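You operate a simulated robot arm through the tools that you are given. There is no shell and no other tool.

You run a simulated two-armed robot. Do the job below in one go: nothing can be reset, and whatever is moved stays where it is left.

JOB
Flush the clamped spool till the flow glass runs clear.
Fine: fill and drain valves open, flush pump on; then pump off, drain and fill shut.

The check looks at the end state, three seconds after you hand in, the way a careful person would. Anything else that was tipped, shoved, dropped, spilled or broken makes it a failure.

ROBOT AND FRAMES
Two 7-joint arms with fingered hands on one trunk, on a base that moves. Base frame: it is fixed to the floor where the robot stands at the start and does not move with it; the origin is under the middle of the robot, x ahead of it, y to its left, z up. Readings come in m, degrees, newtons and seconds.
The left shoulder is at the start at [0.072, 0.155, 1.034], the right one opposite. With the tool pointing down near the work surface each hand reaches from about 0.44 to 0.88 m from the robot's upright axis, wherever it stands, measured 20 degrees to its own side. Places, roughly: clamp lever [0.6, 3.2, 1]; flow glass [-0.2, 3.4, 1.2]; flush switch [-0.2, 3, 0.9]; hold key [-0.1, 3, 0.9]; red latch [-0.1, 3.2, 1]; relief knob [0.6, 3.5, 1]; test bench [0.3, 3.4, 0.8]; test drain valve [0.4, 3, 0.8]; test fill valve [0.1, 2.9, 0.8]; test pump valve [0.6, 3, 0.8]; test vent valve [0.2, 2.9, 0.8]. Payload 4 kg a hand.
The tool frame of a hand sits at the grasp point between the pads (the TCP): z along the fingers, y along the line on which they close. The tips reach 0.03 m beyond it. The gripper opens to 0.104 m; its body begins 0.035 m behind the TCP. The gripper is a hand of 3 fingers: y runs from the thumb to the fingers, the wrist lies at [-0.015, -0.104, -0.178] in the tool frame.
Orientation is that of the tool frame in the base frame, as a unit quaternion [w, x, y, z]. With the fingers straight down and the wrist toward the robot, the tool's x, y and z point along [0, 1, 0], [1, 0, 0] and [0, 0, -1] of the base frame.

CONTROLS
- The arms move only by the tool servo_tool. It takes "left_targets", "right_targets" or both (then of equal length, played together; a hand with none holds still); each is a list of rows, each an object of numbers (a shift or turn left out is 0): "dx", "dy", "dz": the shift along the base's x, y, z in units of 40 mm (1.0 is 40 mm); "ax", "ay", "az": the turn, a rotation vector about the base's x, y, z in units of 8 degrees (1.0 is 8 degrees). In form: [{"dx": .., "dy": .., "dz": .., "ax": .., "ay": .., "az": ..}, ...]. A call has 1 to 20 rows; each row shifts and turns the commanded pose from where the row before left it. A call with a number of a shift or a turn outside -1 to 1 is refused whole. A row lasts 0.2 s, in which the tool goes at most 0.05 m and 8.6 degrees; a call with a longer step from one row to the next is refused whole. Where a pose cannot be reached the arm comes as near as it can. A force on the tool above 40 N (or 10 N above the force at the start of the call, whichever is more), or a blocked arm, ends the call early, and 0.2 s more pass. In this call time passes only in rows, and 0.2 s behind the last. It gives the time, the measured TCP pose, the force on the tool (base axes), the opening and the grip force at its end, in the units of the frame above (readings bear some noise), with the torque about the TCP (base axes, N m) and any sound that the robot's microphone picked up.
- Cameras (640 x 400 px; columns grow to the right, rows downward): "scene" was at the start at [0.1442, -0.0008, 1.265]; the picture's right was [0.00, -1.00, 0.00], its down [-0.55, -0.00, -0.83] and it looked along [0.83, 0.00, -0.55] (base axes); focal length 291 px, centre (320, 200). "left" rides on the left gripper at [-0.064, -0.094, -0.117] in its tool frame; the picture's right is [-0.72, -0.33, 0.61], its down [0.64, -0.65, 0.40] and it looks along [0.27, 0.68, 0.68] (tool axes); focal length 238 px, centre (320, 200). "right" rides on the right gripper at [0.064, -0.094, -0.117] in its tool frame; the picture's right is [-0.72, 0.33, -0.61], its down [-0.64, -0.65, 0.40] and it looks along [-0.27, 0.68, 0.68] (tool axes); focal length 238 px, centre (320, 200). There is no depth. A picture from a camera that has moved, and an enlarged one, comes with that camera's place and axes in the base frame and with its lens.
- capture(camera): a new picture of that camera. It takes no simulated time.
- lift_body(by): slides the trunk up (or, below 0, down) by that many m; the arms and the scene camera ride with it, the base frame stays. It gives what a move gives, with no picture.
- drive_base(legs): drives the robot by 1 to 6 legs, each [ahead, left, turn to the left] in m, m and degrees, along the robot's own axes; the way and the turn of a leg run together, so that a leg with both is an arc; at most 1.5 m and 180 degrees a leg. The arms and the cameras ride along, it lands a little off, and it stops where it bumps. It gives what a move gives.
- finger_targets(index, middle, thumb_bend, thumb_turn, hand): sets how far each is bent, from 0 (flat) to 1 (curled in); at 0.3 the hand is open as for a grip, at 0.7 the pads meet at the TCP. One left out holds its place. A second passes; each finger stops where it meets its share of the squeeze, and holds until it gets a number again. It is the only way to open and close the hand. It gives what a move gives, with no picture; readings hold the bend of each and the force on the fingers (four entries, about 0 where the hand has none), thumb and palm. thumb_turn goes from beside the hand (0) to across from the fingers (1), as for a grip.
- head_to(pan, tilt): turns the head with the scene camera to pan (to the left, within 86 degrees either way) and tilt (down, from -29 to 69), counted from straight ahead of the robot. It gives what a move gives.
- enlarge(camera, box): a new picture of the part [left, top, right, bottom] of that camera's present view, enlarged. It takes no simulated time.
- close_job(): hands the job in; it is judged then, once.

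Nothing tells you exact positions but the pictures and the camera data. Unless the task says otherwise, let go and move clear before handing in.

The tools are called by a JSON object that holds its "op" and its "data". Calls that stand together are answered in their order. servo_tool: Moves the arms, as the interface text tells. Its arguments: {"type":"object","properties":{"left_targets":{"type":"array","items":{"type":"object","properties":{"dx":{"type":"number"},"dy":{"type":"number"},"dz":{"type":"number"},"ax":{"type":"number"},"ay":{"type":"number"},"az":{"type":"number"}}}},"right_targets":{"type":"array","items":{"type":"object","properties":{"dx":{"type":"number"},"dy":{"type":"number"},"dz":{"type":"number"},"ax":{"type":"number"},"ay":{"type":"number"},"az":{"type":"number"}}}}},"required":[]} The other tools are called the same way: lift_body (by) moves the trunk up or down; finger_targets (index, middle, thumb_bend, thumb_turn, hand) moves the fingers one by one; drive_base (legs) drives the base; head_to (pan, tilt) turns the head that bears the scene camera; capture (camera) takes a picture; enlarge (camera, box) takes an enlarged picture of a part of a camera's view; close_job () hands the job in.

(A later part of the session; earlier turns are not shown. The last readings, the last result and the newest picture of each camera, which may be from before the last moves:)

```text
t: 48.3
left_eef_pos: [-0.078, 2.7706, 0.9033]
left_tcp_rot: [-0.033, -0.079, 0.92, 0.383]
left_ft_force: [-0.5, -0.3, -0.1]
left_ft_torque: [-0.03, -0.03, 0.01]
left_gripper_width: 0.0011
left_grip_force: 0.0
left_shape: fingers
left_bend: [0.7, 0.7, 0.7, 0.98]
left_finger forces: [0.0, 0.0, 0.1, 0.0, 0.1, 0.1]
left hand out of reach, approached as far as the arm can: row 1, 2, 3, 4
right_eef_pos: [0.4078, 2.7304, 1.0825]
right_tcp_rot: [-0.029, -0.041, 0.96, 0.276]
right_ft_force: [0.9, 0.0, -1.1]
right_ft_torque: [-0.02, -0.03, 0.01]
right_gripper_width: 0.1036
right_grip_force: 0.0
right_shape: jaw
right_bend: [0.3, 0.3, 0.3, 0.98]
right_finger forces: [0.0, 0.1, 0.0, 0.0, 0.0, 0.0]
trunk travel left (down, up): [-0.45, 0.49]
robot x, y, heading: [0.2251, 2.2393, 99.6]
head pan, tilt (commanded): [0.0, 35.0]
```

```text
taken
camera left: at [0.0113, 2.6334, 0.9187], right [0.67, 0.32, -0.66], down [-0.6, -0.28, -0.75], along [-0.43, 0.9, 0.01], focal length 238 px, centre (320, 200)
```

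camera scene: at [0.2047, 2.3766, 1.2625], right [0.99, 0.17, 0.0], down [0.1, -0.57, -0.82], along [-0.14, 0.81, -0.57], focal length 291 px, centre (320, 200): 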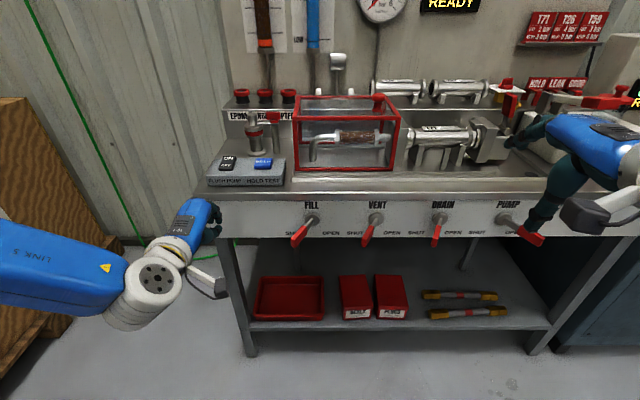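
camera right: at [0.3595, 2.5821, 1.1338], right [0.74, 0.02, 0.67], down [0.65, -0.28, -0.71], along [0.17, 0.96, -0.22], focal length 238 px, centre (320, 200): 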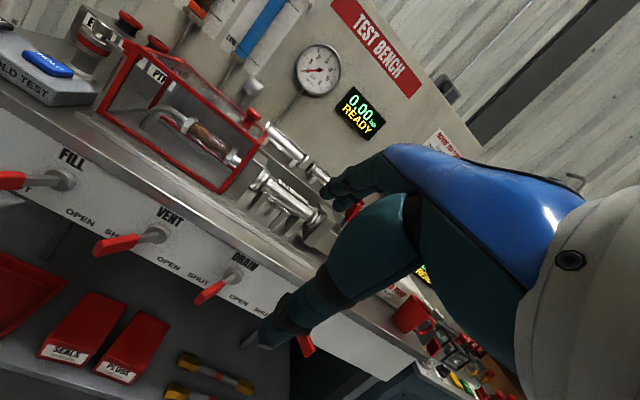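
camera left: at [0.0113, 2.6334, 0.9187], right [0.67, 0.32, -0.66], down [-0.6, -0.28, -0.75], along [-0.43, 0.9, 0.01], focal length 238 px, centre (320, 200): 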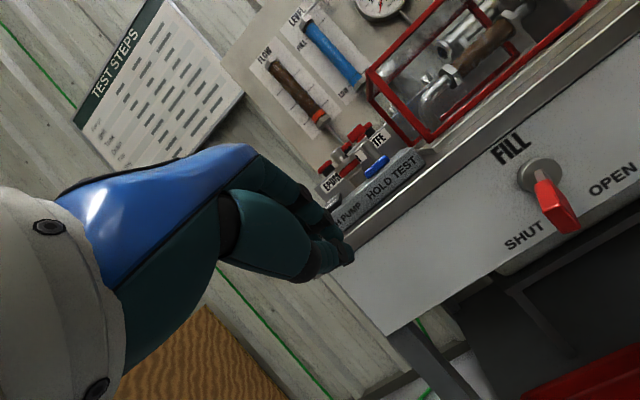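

The tilt is now 45° but the arm is too folded at this distance. I back the robot away 0.14 m so the arms can extend to the levers.

{"op": "drive_base", "data": {"legs": [[-0.14, 0, 0]]}}

{"op": "servo_tool", "data": {"left_targets": [{"dy": 0.9}, {"dy": 0.9}, {}]}}

```text
t: 49.6
left_eef_pos: [-0.0544, 2.6319, 0.9021]
left_tcp_rot: [-0.033, -0.079, 0.92, 0.382]
left_ft_force: [-0.1, -0.3, 1.3]
left_ft_torque: [-0.01, -0.03, 0.0]
left_gripper_width: 0.0011
left_grip_force: 0.0
left_shape: fingers
left_bend: [0.7, 0.7, 0.7, 0.98]
left_finger forces: [0.0, 0.0, 0.0, 0.1, 0.0, 0.0]
right_eef_pos: [0.4313, 2.5936, 1.0817]
right_tcp_rot: [-0.029, -0.04, 0.96, 0.275]
right_ft_force: [0.5, 0.0, 0.0]
right_ft_torque: [0.02, 0.01, -0.01]
right_gripper_width: 0.1038
right_grip_force: 0.0
right_shape: jaw
right_bend: [0.3, 0.3, 0.3, 0.98]
right_finger forces: [0.1, 0.0, 0.0, 0.0, 0.0, 0.1]
trunk travel left (down, up): [-0.45, 0.49]
robot x, y, heading: [0.2512, 2.1003, 99.9]
head pan, tilt (commanded): [0.0, 35.0]
```

```text
t: 50.4
left_eef_pos: [-0.0725, 2.6808, 0.9277]
left_tcp_rot: [-0.033, -0.079, 0.92, 0.383]
left_ft_force: [0.0, -0.3, 0.7]
left_ft_torque: [0.0, 0.02, 0.03]
left_gripper_width: 0.0012
left_grip_force: 0.0
left_shape: fingers
left_bend: [0.7, 0.7, 0.7, 0.98]
left_finger forces: [0.1, 0.0, 0.0, 0.0, 0.1, 0.1]
left hand out of reach, approached as far as the arm can: row 1, 2
right_eef_pos: [0.432, 2.5914, 1.0831]
right_tcp_rot: [-0.029, -0.04, 0.96, 0.277]
right_ft_force: [-0.3, 1.0, -0.2]
right_ft_torque: [-0.01, 0.06, 0.04]
right_gripper_width: 0.1035
right_grip_force: 0.0
right_shape: jaw
right_bend: [0.3, 0.3, 0.3, 0.98]
right_finger forces: [0.1, 0.0, 0.0, 0.0, 0.1, 0.1]
trunk travel left (down, up): [-0.45, 0.49]
robot x, y, heading: [0.2518, 2.0985, 99.7]
head pan, tilt (commanded): [0.0, 35.0]
```

Forward motion is being deflected upward, so some joint is at its limit. I look at the arm's posture.

{"op": "head_to", "data": {"pan": 45, "tilt": 45}}

{"op": "capture", "data": {"camera": "scene"}}

```text
t: 51.5
left_eef_pos: [-0.0718, 2.6819, 0.9265]
left_tcp_rot: [-0.033, -0.078, 0.92, 0.383]
left_ft_force: [0.4, -0.4, 0.6]
left_ft_torque: [0.02, -0.02, 0.01]
left_gripper_width: 0.0011
left_grip_force: 0.1
left_shape: fingers
left_bend: [0.7, 0.7, 0.7, 0.98]
left_finger forces: [0.1, 0.0, 0.1, 0.0, 0.0, 0.1]
right_eef_pos: [0.431, 2.5908, 1.0839]
right_tcp_rot: [-0.029, -0.04, 0.96, 0.276]
right_ft_force: [-0.3, -0.8, 0.9]
right_ft_torque: [0.01, 0.03, 0.01]
right_gripper_width: 0.104
right_grip_force: 0.1
right_shape: jaw
right_bend: [0.3, 0.3, 0.3, 0.98]
right_finger forces: [0.0, 0.0, 0.0, 0.0, 0.0, 0.0]
trunk travel left (down, up): [-0.45, 0.49]
robot x, y, heading: [0.2534, 2.1018, 99.9]
head pan, tilt (commanded): [45.0, 45.0]
```

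```text
taken
camera scene: at [0.1773, 2.1993, 1.2477], right [0.58, 0.82, 0.0], down [0.58, -0.41, -0.71], along [-0.58, 0.41, -0.71], focal length 291 px, centre (320, 200)
```

scene: 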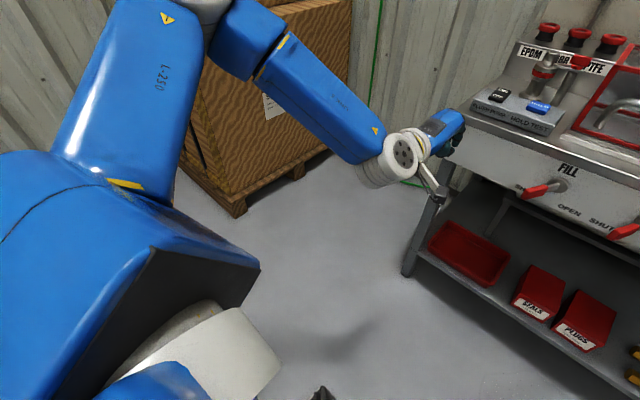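

The elbow is out sideways so a 45° forward wrist bend is at its limit. I reduce the tilt to about 22° and approach the pre-position left of FILL.

{"op": "servo_tool", "data": {"left_targets": [{"ax": -0.923, "ay": -0.161}, {"ax": -0.923, "ay": -0.161}, {"ax": -0.923, "ay": -0.161}, {"dx": 0.2, "dy": 0.8, "dz": -0.6}, {"dx": 0.2, "dy": 0.8, "dz": -0.6}, {}]}}

{"op": "head_to", "data": {"pan": 0, "tilt": 30}}

{"op": "capture", "data": {"camera": "scene"}}

```text
t: 52.9
left_eef_pos: [-0.0826, 2.7023, 0.9076]
left_tcp_rot: [-0.016, -0.082, 0.977, 0.197]
left_ft_force: [0.3, -0.2, -0.4]
left_ft_torque: [0.0, -0.02, 0.03]
left_gripper_width: 0.001
left_grip_force: 0.1
left_shape: fingers
left_bend: [0.7, 0.7, 0.7, 0.98]
left_finger forces: [0.0, 0.0, 0.0, 0.0, 0.1, 0.0]
left hand out of reach, approached as far as the arm can: row 4, 5
right_eef_pos: [0.4328, 2.5912, 1.0828]
right_tcp_rot: [-0.029, -0.041, 0.96, 0.276]
right_ft_force: [0.1, 0.4, 0.6]
right_ft_torque: [0.01, 0.02, 0.0]
right_gripper_width: 0.1036
right_grip_force: 0.1
right_shape: jaw
right_bend: [0.3, 0.3, 0.3, 0.98]
right_finger forces: [0.1, 0.1, 0.0, 0.0, 0.1, 0.0]
trunk travel left (down, up): [-0.45, 0.49]
robot x, y, heading: [0.2514, 2.1008, 99.7]
head pan, tilt (commanded): [45.0, 45.0]
```

```text
t: 54.1
left_eef_pos: [-0.0821, 2.7019, 0.9082]
left_tcp_rot: [-0.017, -0.084, 0.977, 0.197]
left_ft_force: [0.5, -0.4, -0.5]
left_ft_torque: [0.01, 0.03, 0.0]
left_gripper_width: 0.0011
left_grip_force: 0.0
left_shape: fingers
left_bend: [0.7, 0.7, 0.7, 0.98]
left_finger forces: [0.1, 0.1, 0.0, 0.0, 0.0, 0.1]
right_eef_pos: [0.4324, 2.5919, 1.0824]
right_tcp_rot: [-0.029, -0.041, 0.96, 0.277]
right_ft_force: [0.0, -1.0, 0.1]
right_ft_torque: [0.01, -0.03, -0.01]
right_gripper_width: 0.1038
right_grip_force: 0.1
right_shape: jaw
right_bend: [0.3, 0.3, 0.3, 0.98]
right_finger forces: [0.0, 0.0, 0.0, 0.1, 0.0, 0.0]
trunk travel left (down, up): [-0.45, 0.49]
robot x, y, heading: [0.2502, 2.1015, 99.8]
head pan, tilt (commanded): [0.0, 30.0]
```

```text
taken
camera scene: at [0.2282, 2.2417, 1.2702], right [0.99, 0.17, 0.0], down [0.09, -0.49, -0.86], along [-0.15, 0.85, -0.5], focal length 291 px, centre (320, 200)
```

scene: 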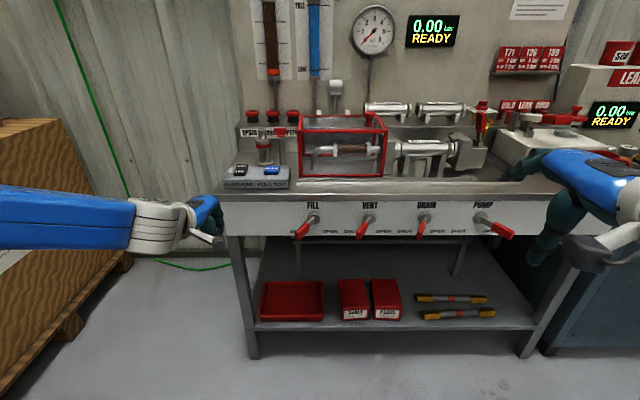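

The arm has wound its elbow out sideways. I yaw the hand to the right (toward the forearm's direction) to relieve the wrist, then try forward again.

{"op": "servo_tool", "data": {"left_targets": [{"az": -1}, {"az": -1}, {"az": -1}, {"az": -1}, {"az": -1}, {"dx": 0.2, "dy": 0.8}, {}]}}

{"op": "capture", "data": {"camera": "scene"}}

```text
t: 55.7
left_eef_pos: [-0.0767, 2.7108, 0.9172]
left_tcp_rot: [0.05, 0.255, 0.947, 0.19]
left_ft_force: [0.5, 1.0, -1.1]
left_ft_torque: [0.01, -0.03, -0.02]
left_gripper_width: 0.001
left_grip_force: 0.0
left_shape: fingers
left_bend: [0.7, 0.7, 0.7, 0.98]
left_finger forces: [0.0, 0.0, 0.0, 0.0, 0.0, 0.1]
left hand out of reach, approached as far as the arm can: row 6
right_eef_pos: [0.432, 2.592, 1.0828]
right_tcp_rot: [-0.03, -0.041, 0.96, 0.276]
right_ft_force: [0.2, -1.1, 0.0]
right_ft_torque: [-0.02, -0.01, 0.04]
right_gripper_width: 0.1038
right_grip_force: 0.1
right_shape: jaw
right_bend: [0.3, 0.3, 0.3, 0.98]
right_finger forces: [0.1, 0.0, 0.1, 0.0, 0.0, 0.0]
trunk travel left (down, up): [-0.45, 0.49]
robot x, y, heading: [0.2475, 2.1029, 99.9]
head pan, tilt (commanded): [0.0, 30.0]
```

```text
taken
camera scene: at [0.2281, 2.2414, 1.2703], right [0.99, 0.17, 0.0], down [0.09, -0.49, -0.87], along [-0.15, 0.85, -0.5], focal length 291 px, centre (320, 200)
```

scene: 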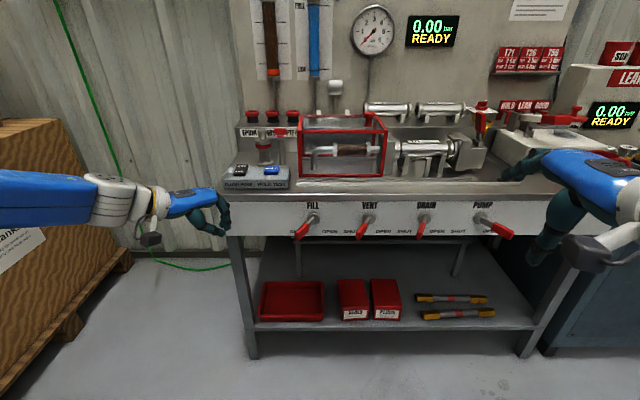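

Still limited. I back the hand out to something like its start pose (tool straight down, no yaw) and check how the elbow sits.

{"op": "servo_tool", "data": {"left_targets": [{"az": 1, "dy": -0.5}, {"az": 1, "dy": -0.5}, {"az": 1, "dy": -0.5}, {"az": 1}, {"az": 1}, {"ax": -0.923, "ay": -0.161}, {"ax": -0.923, "ay": -0.161}, {"ax": -0.923, "ay": -0.161}, {"dx": -0.3, "dy": -0.5, "dz": 0.3}, {}]}}

{"op": "head_to", "data": {"pan": 50, "tilt": 35}}

{"op": "capture", "data": {"camera": "scene"}}

```text
t: 57.9
left_eef_pos: [-0.0896, 2.6319, 0.9302]
left_tcp_rot: [-0.001, -0.085, 0.996, 0.001]
left_ft_force: [0.7, 0.2, 0.4]
left_ft_torque: [-0.02, 0.02, 0.0]
left_gripper_width: 0.0011
left_grip_force: 0.1
left_shape: fingers
left_bend: [0.7, 0.7, 0.7, 0.98]
left_finger forces: [0.0, 0.0, 0.1, 0.0, 0.0, 0.1]
right_eef_pos: [0.4323, 2.5919, 1.0812]
right_tcp_rot: [-0.03, -0.041, 0.96, 0.276]
right_ft_force: [0.7, -0.3, -0.2]
right_ft_torque: [-0.03, 0.04, 0.0]
right_gripper_width: 0.1039
right_grip_force: 0.0
right_shape: jaw
right_bend: [0.3, 0.3, 0.3, 0.98]
right_finger forces: [0.1, 0.1, 0.0, 0.0, 0.0, 0.0]
trunk travel left (down, up): [-0.45, 0.49]
robot x, y, heading: [0.2497, 2.1048, 99.6]
head pan, tilt (commanded): [0.0, 30.0]
```

```text
t: 59.0
left_eef_pos: [-0.0889, 2.63, 0.9302]
left_tcp_rot: [0.0, -0.086, 0.996, 0.002]
left_ft_force: [-0.4, 0.4, -0.4]
left_ft_torque: [0.0, 0.01, 0.02]
left_gripper_width: 0.0012
left_grip_force: 0.0
left_shape: fingers
left_bend: [0.7, 0.7, 0.7, 0.98]
left_finger forces: [0.0, 0.0, 0.0, 0.0, 0.1, 0.0]
right_eef_pos: [0.4316, 2.5913, 1.0833]
right_tcp_rot: [-0.03, -0.041, 0.96, 0.276]
right_ft_force: [0.3, 0.1, -1.2]
right_ft_torque: [0.0, 0.0, 0.02]
right_gripper_width: 0.104
right_grip_force: 0.2
right_shape: jaw
right_bend: [0.3, 0.3, 0.3, 0.98]
right_finger forces: [0.1, 0.0, 0.1, 0.1, 0.1, 0.0]
trunk travel left (down, up): [-0.45, 0.49]
robot x, y, heading: [0.2487, 2.1044, 99.9]
head pan, tilt (commanded): [50.0, 35.0]
```

```text
taken
camera scene: at [0.1675, 2.1968, 1.2625], right [0.5, 0.86, 0.0], down [0.5, -0.29, -0.82], along [-0.71, 0.41, -0.57], focal length 291 px, centre (320, 200)
```

scene: 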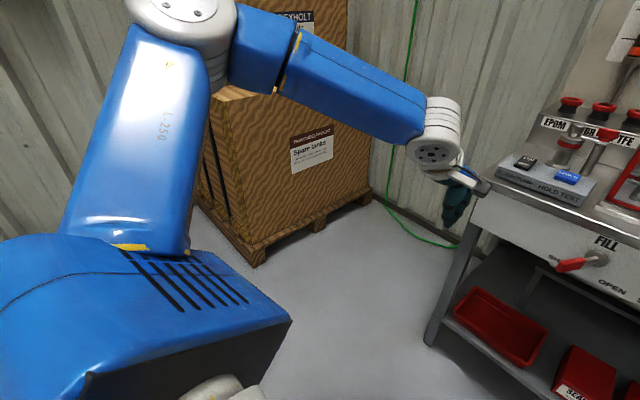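

The elbow has drifted high and outward. With the tool straight down, I try extending the arm forward (still well in front of the bench lip) to straighten it.

{"op": "servo_tool", "data": {"left_targets": [{"dx": -0.19, "dy": 0.9}, {"dx": -0.19, "dy": 0.9}, {"dx": -0.19, "dy": 0.9}, {"dx": -0.19, "dy": 0.9}, {}]}}

{"op": "capture", "data": {"camera": "scene"}}

```text
t: 60.2
left_eef_pos: [-0.1384, 2.7032, 0.9463]
left_tcp_rot: [0.0, -0.086, 0.996, 0.003]
left_ft_force: [-0.1, 0.1, 0.9]
left_ft_torque: [0.0, -0.02, 0.01]
left_gripper_width: 0.0012
left_grip_force: 0.1
left_shape: fingers
left_bend: [0.7, 0.7, 0.7, 0.98]
left_finger forces: [0.0, 0.1, 0.0, 0.1, 0.0, 0.0]
left hand out of reach, approached as far as the arm can: row 2, 3, 4
right_eef_pos: [0.4317, 2.5909, 1.0816]
right_tcp_rot: [-0.028, -0.04, 0.96, 0.277]
right_ft_force: [-0.6, 0.1, 0.8]
right_ft_torque: [-0.01, 0.0, 0.01]
right_gripper_width: 0.1036
right_grip_force: 0.1
right_shape: jaw
right_bend: [0.3, 0.3, 0.3, 0.98]
right_finger forces: [0.1, 0.0, 0.0, 0.0, 0.0, 0.1]
trunk travel left (down, up): [-0.45, 0.49]
robot x, y, heading: [0.252, 2.0996, 99.8]
head pan, tilt (commanded): [50.0, 35.0]
```

```text
taken
camera scene: at [0.1675, 2.1966, 1.2625], right [0.5, 0.86, 0.0], down [0.5, -0.29, -0.82], along [-0.71, 0.41, -0.57], focal length 291 px, centre (320, 200)
```

scene: 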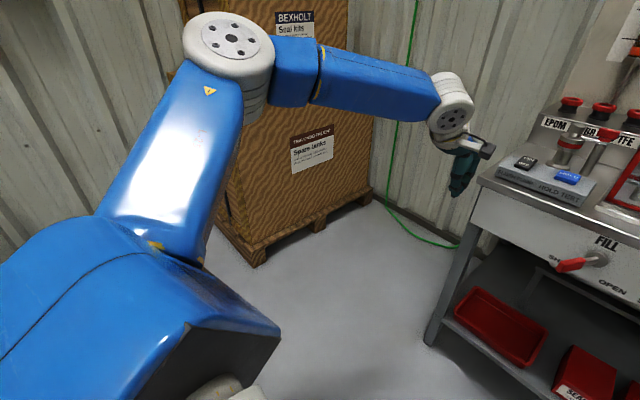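

The elbow has risen about 0.2 m compared with the start, which limits the forward reach. I return to the start-like pose and check whether the arm settles back by itself.

{"op": "servo_tool", "data": {"left_targets": [{"dx": 0.3, "dy": -0.9, "dz": 0.2}, {"dx": 0.3, "dy": -0.9, "dz": 0.1}, {"dx": 0.2, "dy": -0.9}, {}, {}, {}, {}, {}, {}, {}]}}

{"op": "capture", "data": {"camera": "scene"}}

```text
t: 62.4
left_eef_pos: [-0.1072, 2.5956, 0.9601]
left_tcp_rot: [0.001, -0.085, 0.996, 0.002]
left_ft_force: [-0.3, -0.5, -1.0]
left_ft_torque: [0.03, 0.02, -0.01]
left_gripper_width: 0.0013
left_grip_force: 0.0
left_shape: fingers
left_bend: [0.7, 0.7, 0.7, 0.98]
left_finger forces: [0.0, 0.1, 0.0, 0.0, 0.0, 0.0]
right_eef_pos: [0.4308, 2.5905, 1.0819]
right_tcp_rot: [-0.029, -0.041, 0.96, 0.277]
right_ft_force: [0.9, -0.3, -0.1]
right_ft_torque: [0.03, 0.0, -0.02]
right_gripper_width: 0.1039
right_grip_force: 0.1
right_shape: jaw
right_bend: [0.3, 0.3, 0.3, 0.98]
right_finger forces: [0.1, 0.0, 0.0, 0.0, 0.1, 0.0]
trunk travel left (down, up): [-0.45, 0.49]
robot x, y, heading: [0.2512, 2.1046, 99.6]
head pan, tilt (commanded): [50.0, 35.0]
```

```text
taken
camera scene: at [0.1674, 2.1965, 1.2625], right [0.5, 0.86, 0.0], down [0.5, -0.29, -0.82], along [-0.71, 0.41, -0.57], focal length 291 px, centre (320, 200)
```

scene: 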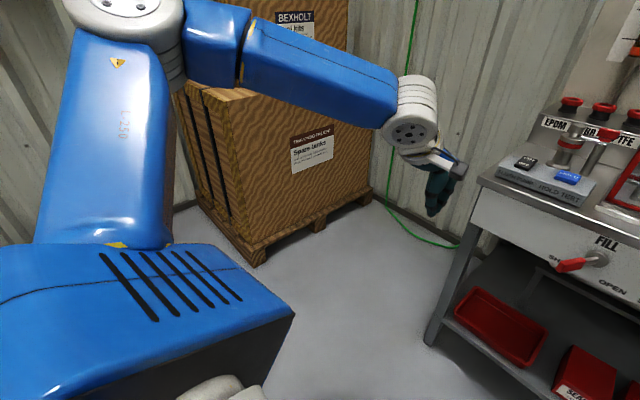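

No self-settling. I'll try rotating the hand counter-clockwise in free space, which should force the elbow downward.

{"op": "servo_tool", "data": {"left_targets": [{"az": 1}, {"az": 1}, {"az": 1}, {"az": 1}, {"az": 1}, {"az": 1}, {"az": 1}, {"az": 1}, {}]}}

{"op": "capture", "data": {"camera": "scene"}}

```text
t: 64.4
left_eef_pos: [-0.1126, 2.5879, 0.9615]
left_tcp_rot: [-0.001, -0.601, 0.799, 0.002]
left_ft_force: [-0.8, -0.1, 0.5]
left_ft_torque: [-0.02, -0.02, 0.04]
left_gripper_width: 0.0011
left_grip_force: 0.0
left_shape: fingers
left_bend: [0.7, 0.7, 0.7, 0.98]
left_finger forces: [0.0, 0.1, 0.1, 0.1, 0.0, 0.1]
left hand out of reach, approached as far as the arm can: row 8
right_eef_pos: [0.4322, 2.5911, 1.0826]
right_tcp_rot: [-0.03, -0.041, 0.96, 0.276]
right_ft_force: [0.5, -0.1, 0.2]
right_ft_torque: [0.0, 0.02, 0.0]
right_gripper_width: 0.1041
right_grip_force: 0.1
right_shape: jaw
right_bend: [0.3, 0.3, 0.3, 0.98]
right_finger forces: [0.1, 0.1, 0.0, 0.1, 0.1, 0.1]
trunk travel left (down, up): [-0.45, 0.49]
robot x, y, heading: [0.2528, 2.1019, 99.7]
head pan, tilt (commanded): [50.0, 35.0]
```

```text
taken
camera scene: at [0.1678, 2.1964, 1.2626], right [0.5, 0.86, 0.0], down [0.5, -0.29, -0.82], along [-0.71, 0.41, -0.57], focal length 291 px, centre (320, 200)
```

scene: 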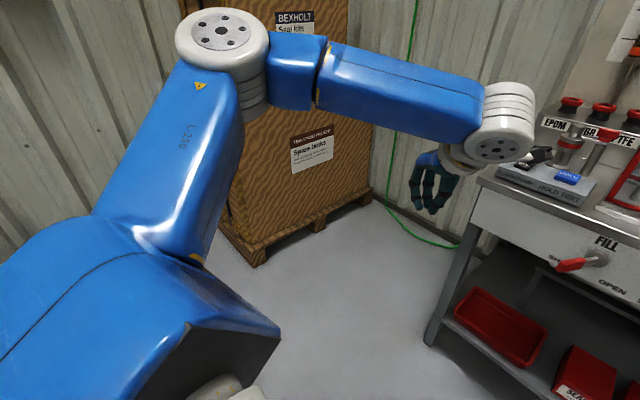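

The yaw has reached its limit here. I push a few more rows of yaw to see if the elbow now gives way downward.

{"op": "servo_tool", "data": {"left_targets": [{"az": 1}, {"az": 1}, {"az": 1}, {"az": 1}, {}]}}

{"op": "capture", "data": {"camera": "scene"}}

```text
t: 65.6
left_eef_pos: [-0.1404, 2.546, 0.9701]
left_tcp_rot: [0.002, 0.798, -0.602, -0.002]
left_ft_force: [0.4, -0.4, -0.6]
left_ft_torque: [-0.06, 0.01, 0.0]
left_gripper_width: 0.0012
left_grip_force: 0.0
left_shape: fingers
left_bend: [0.7, 0.7, 0.7, 0.98]
left_finger forces: [0.1, 0.1, 0.1, 0.0, 0.0, 0.0]
left hand out of reach, approached as far as the arm can: row 1, 2, 3, 4
right_eef_pos: [0.4315, 2.5911, 1.0818]
right_tcp_rot: [-0.03, -0.041, 0.96, 0.276]
right_ft_force: [-0.3, 0.2, -0.1]
right_ft_torque: [0.02, 0.02, 0.03]
right_gripper_width: 0.1038
right_grip_force: 0.0
right_shape: jaw
right_bend: [0.3, 0.3, 0.3, 0.98]
right_finger forces: [0.0, 0.0, 0.0, 0.0, 0.1, 0.0]
trunk travel left (down, up): [-0.45, 0.49]
robot x, y, heading: [0.2479, 2.1028, 100.0]
head pan, tilt (commanded): [50.0, 35.0]
```

```text
taken
camera scene: at [0.1676, 2.1967, 1.2625], right [0.5, 0.86, 0.0], down [0.5, -0.29, -0.82], along [-0.71, 0.41, -0.57], focal length 291 px, centre (320, 200)
```

scene: 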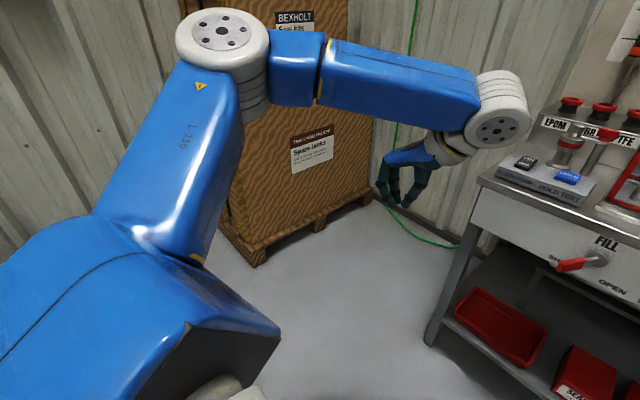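

The wrist centre itself is pinned, so the left upper arm is at a limit. I check the right arm's posture, which has been moved far less.

{"op": "head_to", "data": {"pan": -50, "tilt": 35}}

{"op": "capture", "data": {"camera": "scene"}}

```text
t: 67.4
left_eef_pos: [-0.1393, 2.5466, 0.9696]
left_tcp_rot: [0.002, 0.797, -0.603, -0.003]
left_ft_force: [0.4, -0.8, 0.0]
left_ft_torque: [-0.01, 0.0, -0.01]
left_gripper_width: 0.0012
left_grip_force: 0.0
left_shape: fingers
left_bend: [0.7, 0.7, 0.7, 0.98]
left_finger forces: [0.1, 0.0, 0.1, 0.1, 0.0, 0.0]
right_eef_pos: [0.4323, 2.5922, 1.0824]
right_tcp_rot: [-0.029, -0.04, 0.96, 0.277]
right_ft_force: [-0.2, 1.0, -0.3]
right_ft_torque: [-0.04, 0.0, -0.01]
right_gripper_width: 0.1037
right_grip_force: 0.1
right_shape: jaw
right_bend: [0.3, 0.3, 0.3, 0.98]
right_finger forces: [0.1, 0.0, 0.0, 0.0, 0.1, 0.0]
trunk travel left (down, up): [-0.45, 0.49]
robot x, y, heading: [0.2485, 2.1005, 99.9]
head pan, tilt (commanded): [-50.0, 35.0]
```

```text
taken
camera scene: at [0.3006, 2.2198, 1.2625], right [0.76, -0.64, 0.0], down [-0.37, -0.44, -0.82], along [0.53, 0.63, -0.57], focal length 291 px, centre (320, 200)
```

scene: 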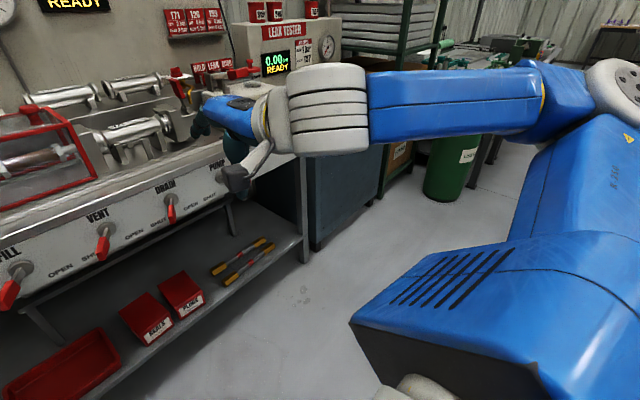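

Both elbows have lifted from retracting the hands. I undo the left yaw and then extend the left arm outward to the left-forward (free space beside the bench) to straighten it out.

{"op": "servo_tool", "data": {"left_targets": [{"az": -1}, {"az": -1}, {"az": -1}, {"az": -1}, {"az": -1}, {"az": -1}, {"az": -1}, {"az": -1}, {"az": -1}, {"az": -1}, {"az": -1}, {"az": -1}, {}]}}

{"op": "servo_tool", "data": {"left_targets": [{"dx": -0.7, "dy": 0.5, "dz": -0.3}, {"dx": -0.7, "dy": 0.5, "dz": -0.3}, {"dx": -0.7, "dy": 0.5, "dz": -0.3}, {"dx": -0.7, "dy": 0.5, "dz": -0.3}, {}]}}

{"op": "head_to", "data": {"pan": 50, "tilt": 35}}

{"op": "capture", "data": {"camera": "scene"}}

```text
t: 70.2
left_eef_pos: [-0.1405, 2.5446, 0.9695]
left_tcp_rot: [0.001, -0.085, 0.996, 0.002]
left_ft_force: [0.5, 0.3, -0.1]
left_ft_torque: [0.01, 0.03, 0.0]
left_gripper_width: 0.0011
left_grip_force: 0.0
left_shape: fingers
left_bend: [0.7, 0.7, 0.7, 0.98]
left_finger forces: [0.0, 0.1, 0.0, 0.1, 0.1, 0.0]
right_eef_pos: [0.4318, 2.5913, 1.0808]
right_tcp_rot: [-0.03, -0.04, 0.96, 0.277]
right_ft_force: [0.3, 0.7, 0.3]
right_ft_torque: [0.02, -0.02, -0.02]
right_gripper_width: 0.1037
right_grip_force: 0.1
right_shape: jaw
right_bend: [0.3, 0.3, 0.3, 0.98]
right_finger forces: [0.1, 0.0, 0.1, 0.1, 0.0, 0.0]
trunk travel left (down, up): [-0.45, 0.49]
robot x, y, heading: [0.2509, 2.1039, 99.5]
head pan, tilt (commanded): [-50.0, 35.0]
```

```text
t: 71.4
left_eef_pos: [-0.2541, 2.625, 0.9187]
left_tcp_rot: [0.001, -0.086, 0.996, 0.002]
left_ft_force: [-0.1, 0.1, -0.3]
left_ft_torque: [-0.02, -0.02, 0.02]
left_gripper_width: 0.0009
left_grip_force: 0.1
left_shape: fingers
left_bend: [0.7, 0.7, 0.7, 0.98]
left_finger forces: [0.1, 0.1, 0.1, 0.1, 0.2, 0.0]
right_eef_pos: [0.4314, 2.5899, 1.0835]
right_tcp_rot: [-0.029, -0.041, 0.96, 0.276]
right_ft_force: [-0.2, 0.0, 0.0]
right_ft_torque: [0.0, -0.01, 0.0]
right_gripper_width: 0.1039
right_grip_force: 0.1
right_shape: jaw
right_bend: [0.3, 0.3, 0.3, 0.98]
right_finger forces: [0.0, 0.1, 0.0, 0.0, 0.0, 0.0]
trunk travel left (down, up): [-0.45, 0.49]
robot x, y, heading: [0.2508, 2.1026, 99.9]
head pan, tilt (commanded): [-50.0, 35.0]
```

```text
t: 73.2
left_eef_pos: [-0.2533, 2.6255, 0.9194]
left_tcp_rot: [0.0, -0.086, 0.996, 0.003]
left_ft_force: [0.4, 0.0, 0.3]
left_ft_torque: [0.02, -0.01, -0.01]
left_gripper_width: 0.0012
left_grip_force: 0.1
left_shape: fingers
left_bend: [0.7, 0.7, 0.7, 0.98]
left_finger forces: [0.1, 0.0, 0.1, 0.1, 0.0, 0.0]
right_eef_pos: [0.4314, 2.5916, 1.0817]
right_tcp_rot: [-0.03, -0.041, 0.96, 0.276]
right_ft_force: [0.3, 0.5, 0.0]
right_ft_torque: [-0.02, -0.01, 0.01]
right_gripper_width: 0.1036
right_grip_force: 0.2
right_shape: jaw
right_bend: [0.3, 0.3, 0.3, 0.98]
right_finger forces: [0.0, 0.1, 0.0, 0.0, 0.0, 0.0]
trunk travel left (down, up): [-0.45, 0.49]
robot x, y, heading: [0.2499, 2.104, 99.7]
head pan, tilt (commanded): [50.0, 35.0]
```

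```text
taken
camera scene: at [0.1669, 2.1965, 1.2625], right [0.5, 0.86, 0.0], down [0.5, -0.29, -0.82], along [-0.71, 0.41, -0.57], focal length 291 px, centre (320, 200)
```

scene: 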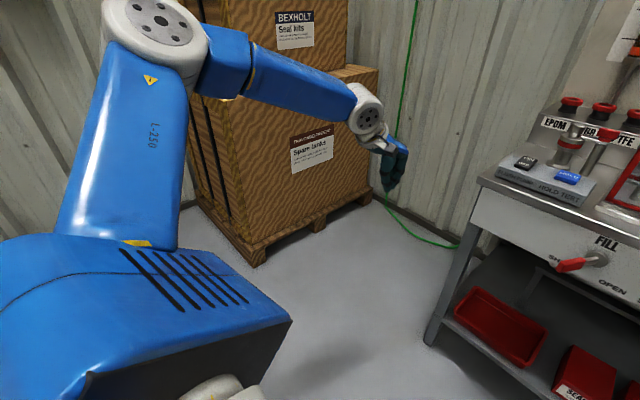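

It moves freely to the left. I keep extending forward and down here, beside the bench, to bring the elbow lower.

{"op": "servo_tool", "data": {"left_targets": [{"dx": -0.3, "dy": 0.8, "dz": -0.5}, {"dx": -0.3, "dy": 0.8, "dz": -0.5}, {"dx": -0.3, "dy": 0.8, "dz": -0.5}, {"dx": -0.3, "dy": 0.8, "dz": -0.5}, {}]}}

{"op": "capture", "data": {"camera": "scene"}}

```text
t: 74.4
left_eef_pos: [-0.281, 2.6831, 0.8762]
left_tcp_rot: [0.001, -0.085, 0.996, 0.002]
left_ft_force: [-1.0, -0.3, 0.1]
left_ft_torque: [0.03, -0.01, 0.03]
left_gripper_width: 0.0012
left_grip_force: 0.1
left_shape: fingers
left_bend: [0.7, 0.7, 0.7, 0.98]
left_finger forces: [0.0, 0.0, 0.0, 0.0, 0.0, 0.1]
left hand out of reach, approached as far as the arm can: row 2, 3, 4
right_eef_pos: [0.4309, 2.5911, 1.0824]
right_tcp_rot: [-0.03, -0.04, 0.96, 0.276]
right_ft_force: [0.1, 0.5, 0.1]
right_ft_torque: [0.03, 0.01, 0.02]
right_gripper_width: 0.1039
right_grip_force: 0.1
right_shape: jaw
right_bend: [0.3, 0.3, 0.3, 0.98]
right_finger forces: [0.0, 0.0, 0.0, 0.0, 0.0, 0.1]
trunk travel left (down, up): [-0.45, 0.49]
robot x, y, heading: [0.2462, 2.1051, 99.8]
head pan, tilt (commanded): [50.0, 35.0]
```

```text
taken
camera scene: at [0.1669, 2.1969, 1.2625], right [0.5, 0.86, 0.0], down [0.5, -0.29, -0.82], along [-0.71, 0.41, -0.57], focal length 291 px, centre (320, 200)
```

scene: 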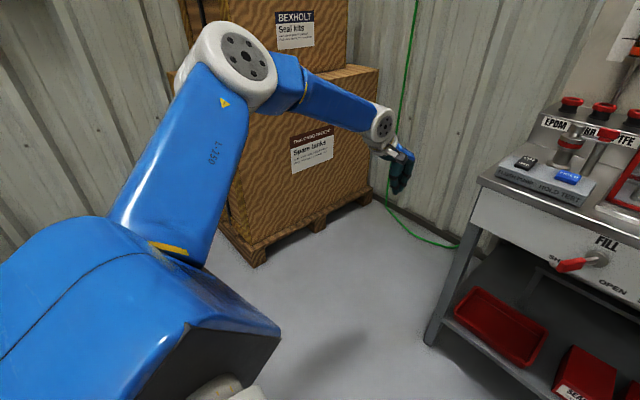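

The pinned pictures show the shoulder housing rotated to a stop: the elbow flipped above shoulder height, giving a bad arm branch. To recover, I retract and lower the hand so the elbow drops below the shoulder.

{"op": "servo_tool", "data": {"left_targets": [{"dx": 0.14, "dy": -0.82, "dz": -0.6}, {"dx": 0.14, "dy": -0.82, "dz": -0.6}, {"dx": 0.14, "dy": -0.82, "dz": -0.6}, {"dx": 0.14, "dy": -0.82, "dz": -0.6}, {"dz": -1}, {"dz": -1}, {"dz": -1}, {}]}}

{"op": "capture", "data": {"camera": "scene"}}

```text
t: 76.2
left_eef_pos: [-0.2605, 2.5314, 0.7086]
left_tcp_rot: [0.0, -0.085, 0.996, 0.002]
left_ft_force: [0.2, 0.6, 0.6]
left_ft_torque: [-0.02, 0.01, -0.02]
left_gripper_width: 0.0011
left_grip_force: 0.1
left_shape: fingers
left_bend: [0.7, 0.7, 0.7, 0.98]
left_finger forces: [0.1, 0.0, 0.1, 0.0, 0.0, 0.0]
left hand out of reach, approached as far as the arm can: row 6, 7
right_eef_pos: [0.4305, 2.5925, 1.0817]
right_tcp_rot: [-0.029, -0.042, 0.96, 0.277]
right_ft_force: [0.6, 0.2, 0.2]
right_ft_torque: [-0.02, 0.01, 0.02]
right_gripper_width: 0.1036
right_grip_force: 0.1
right_shape: jaw
right_bend: [0.3, 0.3, 0.3, 0.98]
right_finger forces: [0.0, 0.1, 0.1, 0.0, 0.0, 0.0]
trunk travel left (down, up): [-0.45, 0.49]
robot x, y, heading: [0.2487, 2.0988, 100.0]
head pan, tilt (commanded): [50.0, 35.0]
```

```text
taken
camera scene: at [0.1661, 2.1968, 1.2624], right [0.5, 0.86, 0.0], down [0.5, -0.29, -0.82], along [-0.71, 0.41, -0.58], focal length 291 px, centre (320, 200)
```

scene: 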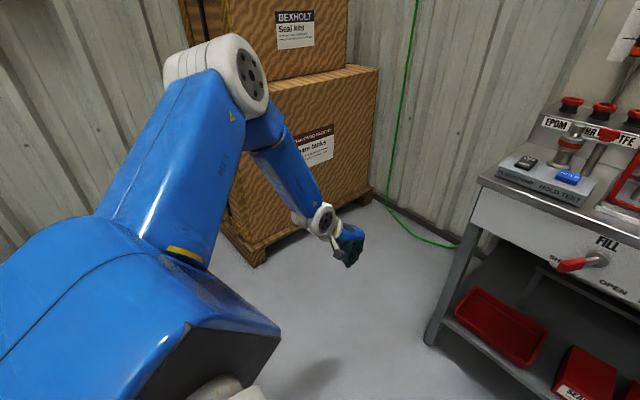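

The elbow still sits high. I swing the hand out wide to the left (free floor space, crates are >0.4 m beyond) to force the arm straight and the elbow below shoulder height.

{"op": "servo_tool", "data": {"left_targets": [{"dx": -0.745, "dy": -0.637, "dz": 0.28, "az": 0.6}, {"dx": -0.745, "dy": -0.637, "dz": 0.28, "az": 0.6}, {"dx": -0.745, "dy": -0.637, "dz": 0.28, "az": 0.6}, {"dx": -0.745, "dy": -0.637, "dz": 0.28, "az": 0.6}, {"dx": -0.745, "dy": -0.637, "dz": 0.28, "az": 0.6}, {"dx": -0.745, "dy": -0.637, "dz": 0.28, "az": 0.6}, {"dx": -0.745, "dy": -0.637, "dz": 0.28, "az": 0.6}, {"dx": -0.745, "dy": -0.637, "dz": 0.28, "az": 0.6}, {}]}}

{"op": "head_to", "data": {"pan": 80, "tilt": 35}}

{"op": "capture", "data": {"camera": "scene"}}

```text
t: 78.2
left_eef_pos: [-0.495, 2.3306, 0.7995]
left_tcp_rot: [0.0, -0.409, 0.913, 0.002]
left_ft_force: [0.6, 0.1, 0.6]
left_ft_torque: [-0.02, 0.04, 0.0]
left_gripper_width: 0.0011
left_grip_force: 0.0
left_shape: fingers
left_bend: [0.7, 0.7, 0.7, 0.98]
left_finger forces: [0.1, 0.0, 0.0, 0.0, 0.0, 0.1]
right_eef_pos: [0.4304, 2.591, 1.0827]
right_tcp_rot: [-0.029, -0.042, 0.96, 0.276]
right_ft_force: [0.2, 0.1, -0.2]
right_ft_torque: [-0.02, -0.01, -0.01]
right_gripper_width: 0.1036
right_grip_force: 0.1
right_shape: jaw
right_bend: [0.3, 0.3, 0.3, 0.98]
right_finger forces: [0.1, 0.0, 0.0, 0.1, 0.0, 0.0]
trunk travel left (down, up): [-0.45, 0.49]
robot x, y, heading: [0.2495, 2.1013, 99.8]
head pan, tilt (commanded): [50.0, 35.0]
```

```text
t: 79.1
left_eef_pos: [-0.4949, 2.3291, 0.7997]
left_tcp_rot: [0.001, -0.409, 0.913, 0.002]
left_ft_force: [0.1, -0.5, 0.5]
left_ft_torque: [0.0, 0.03, -0.01]
left_gripper_width: 0.0011
left_grip_force: 0.0
left_shape: fingers
left_bend: [0.7, 0.7, 0.7, 0.98]
left_finger forces: [0.0, 0.1, 0.0, 0.0, 0.0, 0.0]
right_eef_pos: [0.43, 2.5915, 1.0832]
right_tcp_rot: [-0.03, -0.042, 0.96, 0.277]
right_ft_force: [0.0, 0.0, -0.2]
right_ft_torque: [-0.01, 0.01, 0.0]
right_gripper_width: 0.1037
right_grip_force: 0.1
right_shape: jaw
right_bend: [0.3, 0.3, 0.3, 0.98]
right_finger forces: [0.0, 0.1, 0.0, 0.0, 0.0, 0.1]
trunk travel left (down, up): [-0.45, 0.49]
robot x, y, heading: [0.247, 2.105, 99.6]
head pan, tilt (commanded): [80.0, 35.0]
```

```text
taken
camera scene: at [0.1543, 2.1518, 1.2625], right [0.0, 1.0, 0.0], down [0.57, 0.0, -0.82], along [-0.82, 0.0, -0.57], focal length 291 px, centre (320, 200)
```

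scene: 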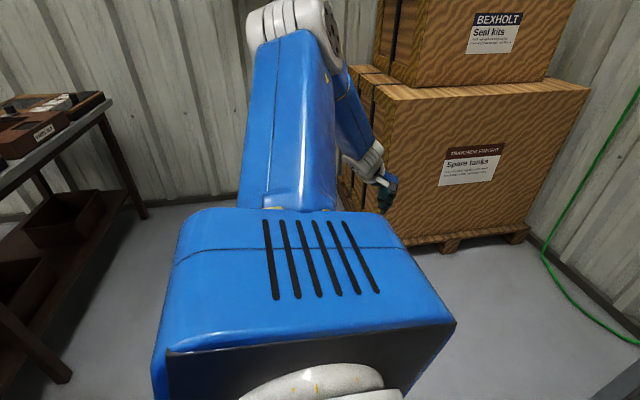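

The arm is now lateral and unpinned but the elbow is still high (z≈1.23). I extend the hand further out and down to straighten the arm; crates are beyond x≈-1.1.

{"op": "servo_tool", "data": {"left_targets": [{"dx": -0.9, "dz": -0.4}, {"dx": -0.9, "dz": -0.4}, {"dx": -0.9, "dz": -0.4}, {"dx": -0.9, "dz": -0.4}, {}]}}

{"op": "capture", "data": {"camera": "scene"}}

```text
t: 80.3
left_eef_pos: [-0.6032, 2.3174, 0.7908]
left_tcp_rot: [-0.006, -0.411, 0.911, 0.016]
left_ft_force: [-0.6, -0.4, -0.1]
left_ft_torque: [0.03, 0.03, 0.02]
left_gripper_width: 0.0009
left_grip_force: 0.1
left_shape: fingers
left_bend: [0.7, 0.7, 0.7, 0.98]
left_finger forces: [0.0, 0.0, 0.1, 0.0, 0.0, 0.1]
left hand out of reach, approached as far as the arm can: row 3, 4
right_eef_pos: [0.4305, 2.5904, 1.0825]
right_tcp_rot: [-0.028, -0.041, 0.96, 0.275]
right_ft_force: [0.4, 0.6, 0.2]
right_ft_torque: [0.0, -0.04, 0.01]
right_gripper_width: 0.1038
right_grip_force: 0.0
right_shape: jaw
right_bend: [0.3, 0.3, 0.3, 0.98]
right_finger forces: [0.0, 0.0, 0.1, 0.0, 0.0, 0.1]
trunk travel left (down, up): [-0.45, 0.49]
robot x, y, heading: [0.2515, 2.1055, 99.8]
head pan, tilt (commanded): [80.0, 35.0]
```

```text
taken
camera scene: at [0.1538, 2.152, 1.2624], right [0.0, 1.0, 0.0], down [0.57, 0.0, -0.82], along [-0.82, 0.0, -0.57], focal length 291 px, centre (320, 200)
```

scene: 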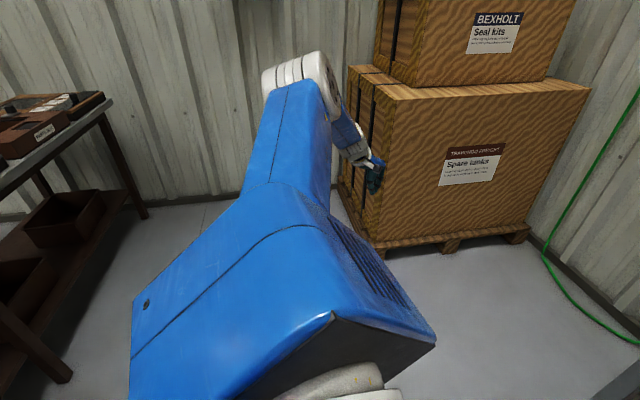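

The elbow keeps the upper arm above horizontal. I lower the hand a lot here (arm hanging down at my left side, free space) to force the elbow below the shoulder.

{"op": "servo_tool", "data": {"left_targets": [{"dx": 0.6, "dz": -0.9}, {"dx": 0.6, "dz": -0.9}, {"dx": 0.6, "dz": -0.9}, {"dx": 0.6, "dz": -0.9}, {"dx": 0.5, "dz": -0.95}, {"dx": 0.5, "dz": -0.95}, {"dx": 0.4, "dz": -0.95}, {"dx": 0.4, "dz": -0.95}, {}]}}

{"op": "capture", "data": {"camera": "scene"}}

```text
t: 82.3
left_eef_pos: [-0.445, 2.3299, 0.4488]
left_tcp_rot: [0.0, -0.409, 0.913, 0.002]
left_ft_force: [0.2, -0.3, -0.1]
left_ft_torque: [-0.02, 0.0, 0.01]
left_gripper_width: 0.0009
left_grip_force: 0.1
left_shape: fingers
left_bend: [0.7, 0.7, 0.7, 0.97]
left_finger forces: [0.0, 0.0, 0.0, 0.0, 0.0, 0.1]
right_eef_pos: [0.4314, 2.5919, 1.083]
right_tcp_rot: [-0.029, -0.041, 0.96, 0.276]
right_ft_force: [0.2, 0.8, -0.4]
right_ft_torque: [0.01, 0.01, -0.01]
right_gripper_width: 0.1036
right_grip_force: 0.1
right_shape: jaw
right_bend: [0.3, 0.3, 0.3, 0.98]
right_finger forces: [0.0, 0.0, 0.0, 0.0, 0.0, 0.0]
trunk travel left (down, up): [-0.45, 0.49]
robot x, y, heading: [0.2491, 2.1022, 99.8]
head pan, tilt (commanded): [80.0, 35.0]
```

```text
taken
camera scene: at [0.1536, 2.1514, 1.2625], right [0.0, 1.0, 0.0], down [0.57, 0.0, -0.82], along [-0.82, 0.0, -0.57], focal length 291 px, centre (320, 200)
```

scene: 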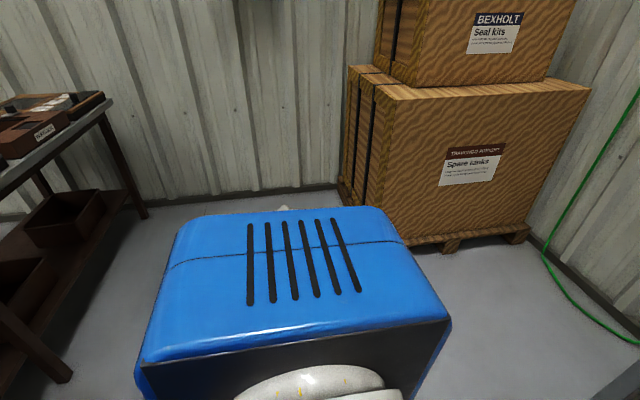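

The elbow dropped below the shoulder. Now I bring the left hand forward and inward at low height, undoing the yaw.

{"op": "servo_tool", "data": {"left_targets": [{"dx": 0.827, "dy": 0.594, "dz": 0.2, "az": -0.55}, {"dx": 0.827, "dy": 0.594, "dz": 0.2, "az": -0.55}, {"dx": 0.827, "dy": 0.594, "dz": 0.2, "az": -0.55}, {"dx": 0.827, "dy": 0.594, "dz": 0.2, "az": -0.55}, {"dx": 0.827, "dy": 0.594, "dz": 0.2, "az": -0.55}, {"dx": 0.827, "dy": 0.594, "dz": 0.2, "az": -0.55}, {"dx": 0.827, "dy": 0.594, "dz": 0.2, "az": -0.55}, {"dx": 0.827, "dy": 0.594, "dz": 0.2, "az": -0.55}, {"dx": 0.827, "dy": 0.594, "dz": 0.2, "az": -0.4}, {}]}}

{"op": "head_to", "data": {"pan": 40, "tilt": 50}}

{"op": "capture", "data": {"camera": "scene"}}

```text
t: 84.5
left_eef_pos: [-0.146, 2.5415, 0.5218]
left_tcp_rot: [0.001, -0.086, 0.996, 0.002]
left_ft_force: [0.7, 0.2, 0.3]
left_ft_torque: [-0.01, -0.02, 0.04]
left_gripper_width: 0.0008
left_grip_force: 0.1
left_shape: fingers
left_bend: [0.7, 0.7, 0.7, 0.97]
left_finger forces: [0.0, 0.0, 0.1, 0.0, 0.1, 0.0]
right_eef_pos: [0.4316, 2.5918, 1.0823]
right_tcp_rot: [-0.029, -0.042, 0.96, 0.277]
right_ft_force: [-0.4, -0.5, 1.0]
right_ft_torque: [-0.03, 0.02, -0.02]
right_gripper_width: 0.104
right_grip_force: 0.1
right_shape: jaw
right_bend: [0.3, 0.3, 0.3, 0.98]
right_finger forces: [0.1, 0.0, 0.1, 0.0, 0.0, 0.1]
trunk travel left (down, up): [-0.45, 0.49]
robot x, y, heading: [0.2483, 2.0995, 99.9]
head pan, tilt (commanded): [80.0, 35.0]
```

```text
t: 85.6
left_eef_pos: [-0.1474, 2.5421, 0.523]
left_tcp_rot: [0.001, -0.085, 0.996, 0.003]
left_ft_force: [-0.5, -0.8, 1.3]
left_ft_torque: [-0.01, 0.0, 0.0]
left_gripper_width: 0.0008
left_grip_force: 0.1
left_shape: fingers
left_bend: [0.7, 0.7, 0.7, 0.97]
left_finger forces: [0.0, 0.1, 0.1, 0.0, 0.1, 0.0]
right_eef_pos: [0.4312, 2.5903, 1.0823]
right_tcp_rot: [-0.03, -0.041, 0.96, 0.276]
right_ft_force: [0.2, 0.0, 0.1]
right_ft_torque: [-0.04, 0.02, -0.01]
right_gripper_width: 0.104
right_grip_force: 0.1
right_shape: jaw
right_bend: [0.3, 0.3, 0.3, 0.98]
right_finger forces: [0.0, 0.0, 0.0, 0.1, 0.1, 0.0]
trunk travel left (down, up): [-0.45, 0.49]
robot x, y, heading: [0.2495, 2.1058, 100.1]
head pan, tilt (commanded): [40.0, 50.0]
```

```text
taken
camera scene: at [0.1846, 2.2014, 1.2408], right [0.64, 0.76, 0.0], down [0.59, -0.49, -0.64], along [-0.49, 0.41, -0.77], focal length 291 px, centre (320, 200)
```

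scene: 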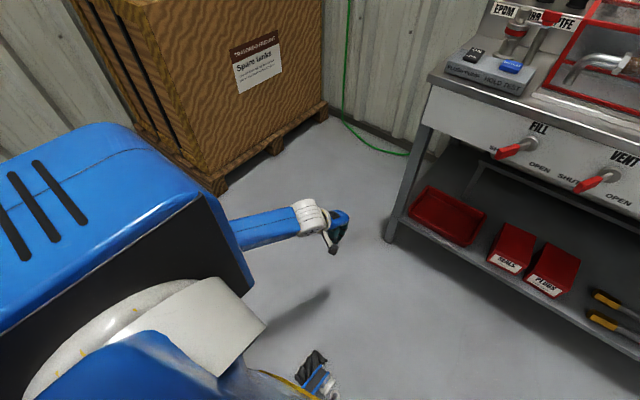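

The left arm is now in a good elbow-down posture. I do the mirrored recovery with the right arm: out to the right, down, then back in front.

{"op": "servo_tool", "data": {"right_targets": [{"dx": 0.692, "dy": -0.133, "dz": -0.778, "ax": -0.923, "ay": -0.161}, {"dx": 0.692, "dy": -0.133, "dz": -0.778, "ax": -0.923, "ay": -0.161}, {"dx": 0.692, "dy": -0.133, "dz": -0.778, "ax": -0.923, "ay": -0.161}, {"dx": 0.692, "dy": -0.133, "dz": -0.778, "ax": -0.923, "ay": -0.161}, {"dx": 0.692, "dy": -0.133, "dz": -0.778, "az": -0.8}, {"dx": 0.692, "dy": -0.133, "dz": -0.778, "az": -0.8}, {"dx": 0.692, "dy": -0.133, "dz": -0.778, "az": -0.8}, {"dx": 0.692, "dy": -0.133, "dz": -0.778, "az": -0.8}, {"dx": 0.692, "dy": -0.133, "dz": -0.778, "az": -0.8}, {"dx": 0.338, "dz": -0.95}, {"dx": 0.338, "dz": -0.95}, {"dx": 0.338, "dz": -0.95}, {"dx": 0.338, "dz": -0.95}, {"dx": 0.338, "dz": -0.95}, {"dx": 0.338, "dz": -0.95}, {"dx": 0.338, "dz": -0.95}, {"dx": 0.338, "dz": -0.95}, {"dx": 0.338, "dz": -0.95}, {}]}}

{"op": "head_to", "data": {"pan": -70, "tilt": 40}}

{"op": "capture", "data": {"camera": "scene"}}

```text
t: 89.6
left_eef_pos: [-0.1462, 2.5425, 0.5224]
left_tcp_rot: [0.0, -0.085, 0.996, 0.002]
left_ft_force: [-0.5, -0.7, -0.3]
left_ft_torque: [0.02, 0.03, -0.01]
left_gripper_width: 0.0007
left_grip_force: 0.1
left_shape: fingers
left_bend: [0.7, 0.7, 0.7, 0.97]
left_finger forces: [0.0, 0.0, 0.0, 0.1, 0.1, 0.0]
right_eef_pos: [0.8032, 2.5428, 0.462]
right_tcp_rot: [0.01, 0.233, 0.972, 0.018]
right_ft_force: [-0.1, 0.1, 0.1]
right_ft_torque: [0.01, 0.04, -0.02]
right_gripper_width: 0.1039
right_grip_force: 0.1
right_shape: jaw
right_bend: [0.3, 0.3, 0.3, 0.98]
right_finger forces: [0.0, 0.0, 0.1, 0.1, 0.0, 0.1]
trunk travel left (down, up): [-0.45, 0.49]
robot x, y, heading: [0.2491, 2.1021, 99.9]
head pan, tilt (commanded): [40.0, 50.0]
```

```text
t: 91.5
left_eef_pos: [-0.1452, 2.542, 0.5224]
left_tcp_rot: [0.0, -0.086, 0.996, 0.002]
left_ft_force: [-0.8, -0.6, 0.3]
left_ft_torque: [-0.02, 0.01, 0.03]
left_gripper_width: 0.0008
left_grip_force: 0.0
left_shape: fingers
left_bend: [0.7, 0.7, 0.7, 0.97]
left_finger forces: [0.1, 0.0, 0.1, 0.0, 0.1, 0.1]
right_eef_pos: [0.8043, 2.5429, 0.4614]
right_tcp_rot: [0.01, 0.233, 0.972, 0.019]
right_ft_force: [-0.5, -0.2, 0.8]
right_ft_torque: [-0.01, -0.03, 0.02]
right_gripper_width: 0.1037
right_grip_force: 0.1
right_shape: jaw
right_bend: [0.3, 0.3, 0.3, 0.98]
right_finger forces: [0.0, 0.0, 0.0, 0.1, 0.0, 0.0]
trunk travel left (down, up): [-0.45, 0.49]
robot x, y, heading: [0.251, 2.1015, 99.8]
head pan, tilt (commanded): [-70.0, 40.0]
```

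```text
taken
camera scene: at [0.318, 2.1941, 1.255], right [0.5, -0.87, 0.0], down [-0.56, -0.32, -0.77], along [0.66, 0.38, -0.64], focal length 291 px, centre (320, 200)
```

scene: 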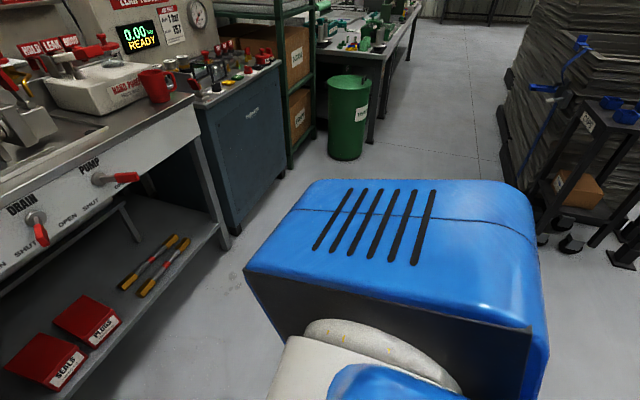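

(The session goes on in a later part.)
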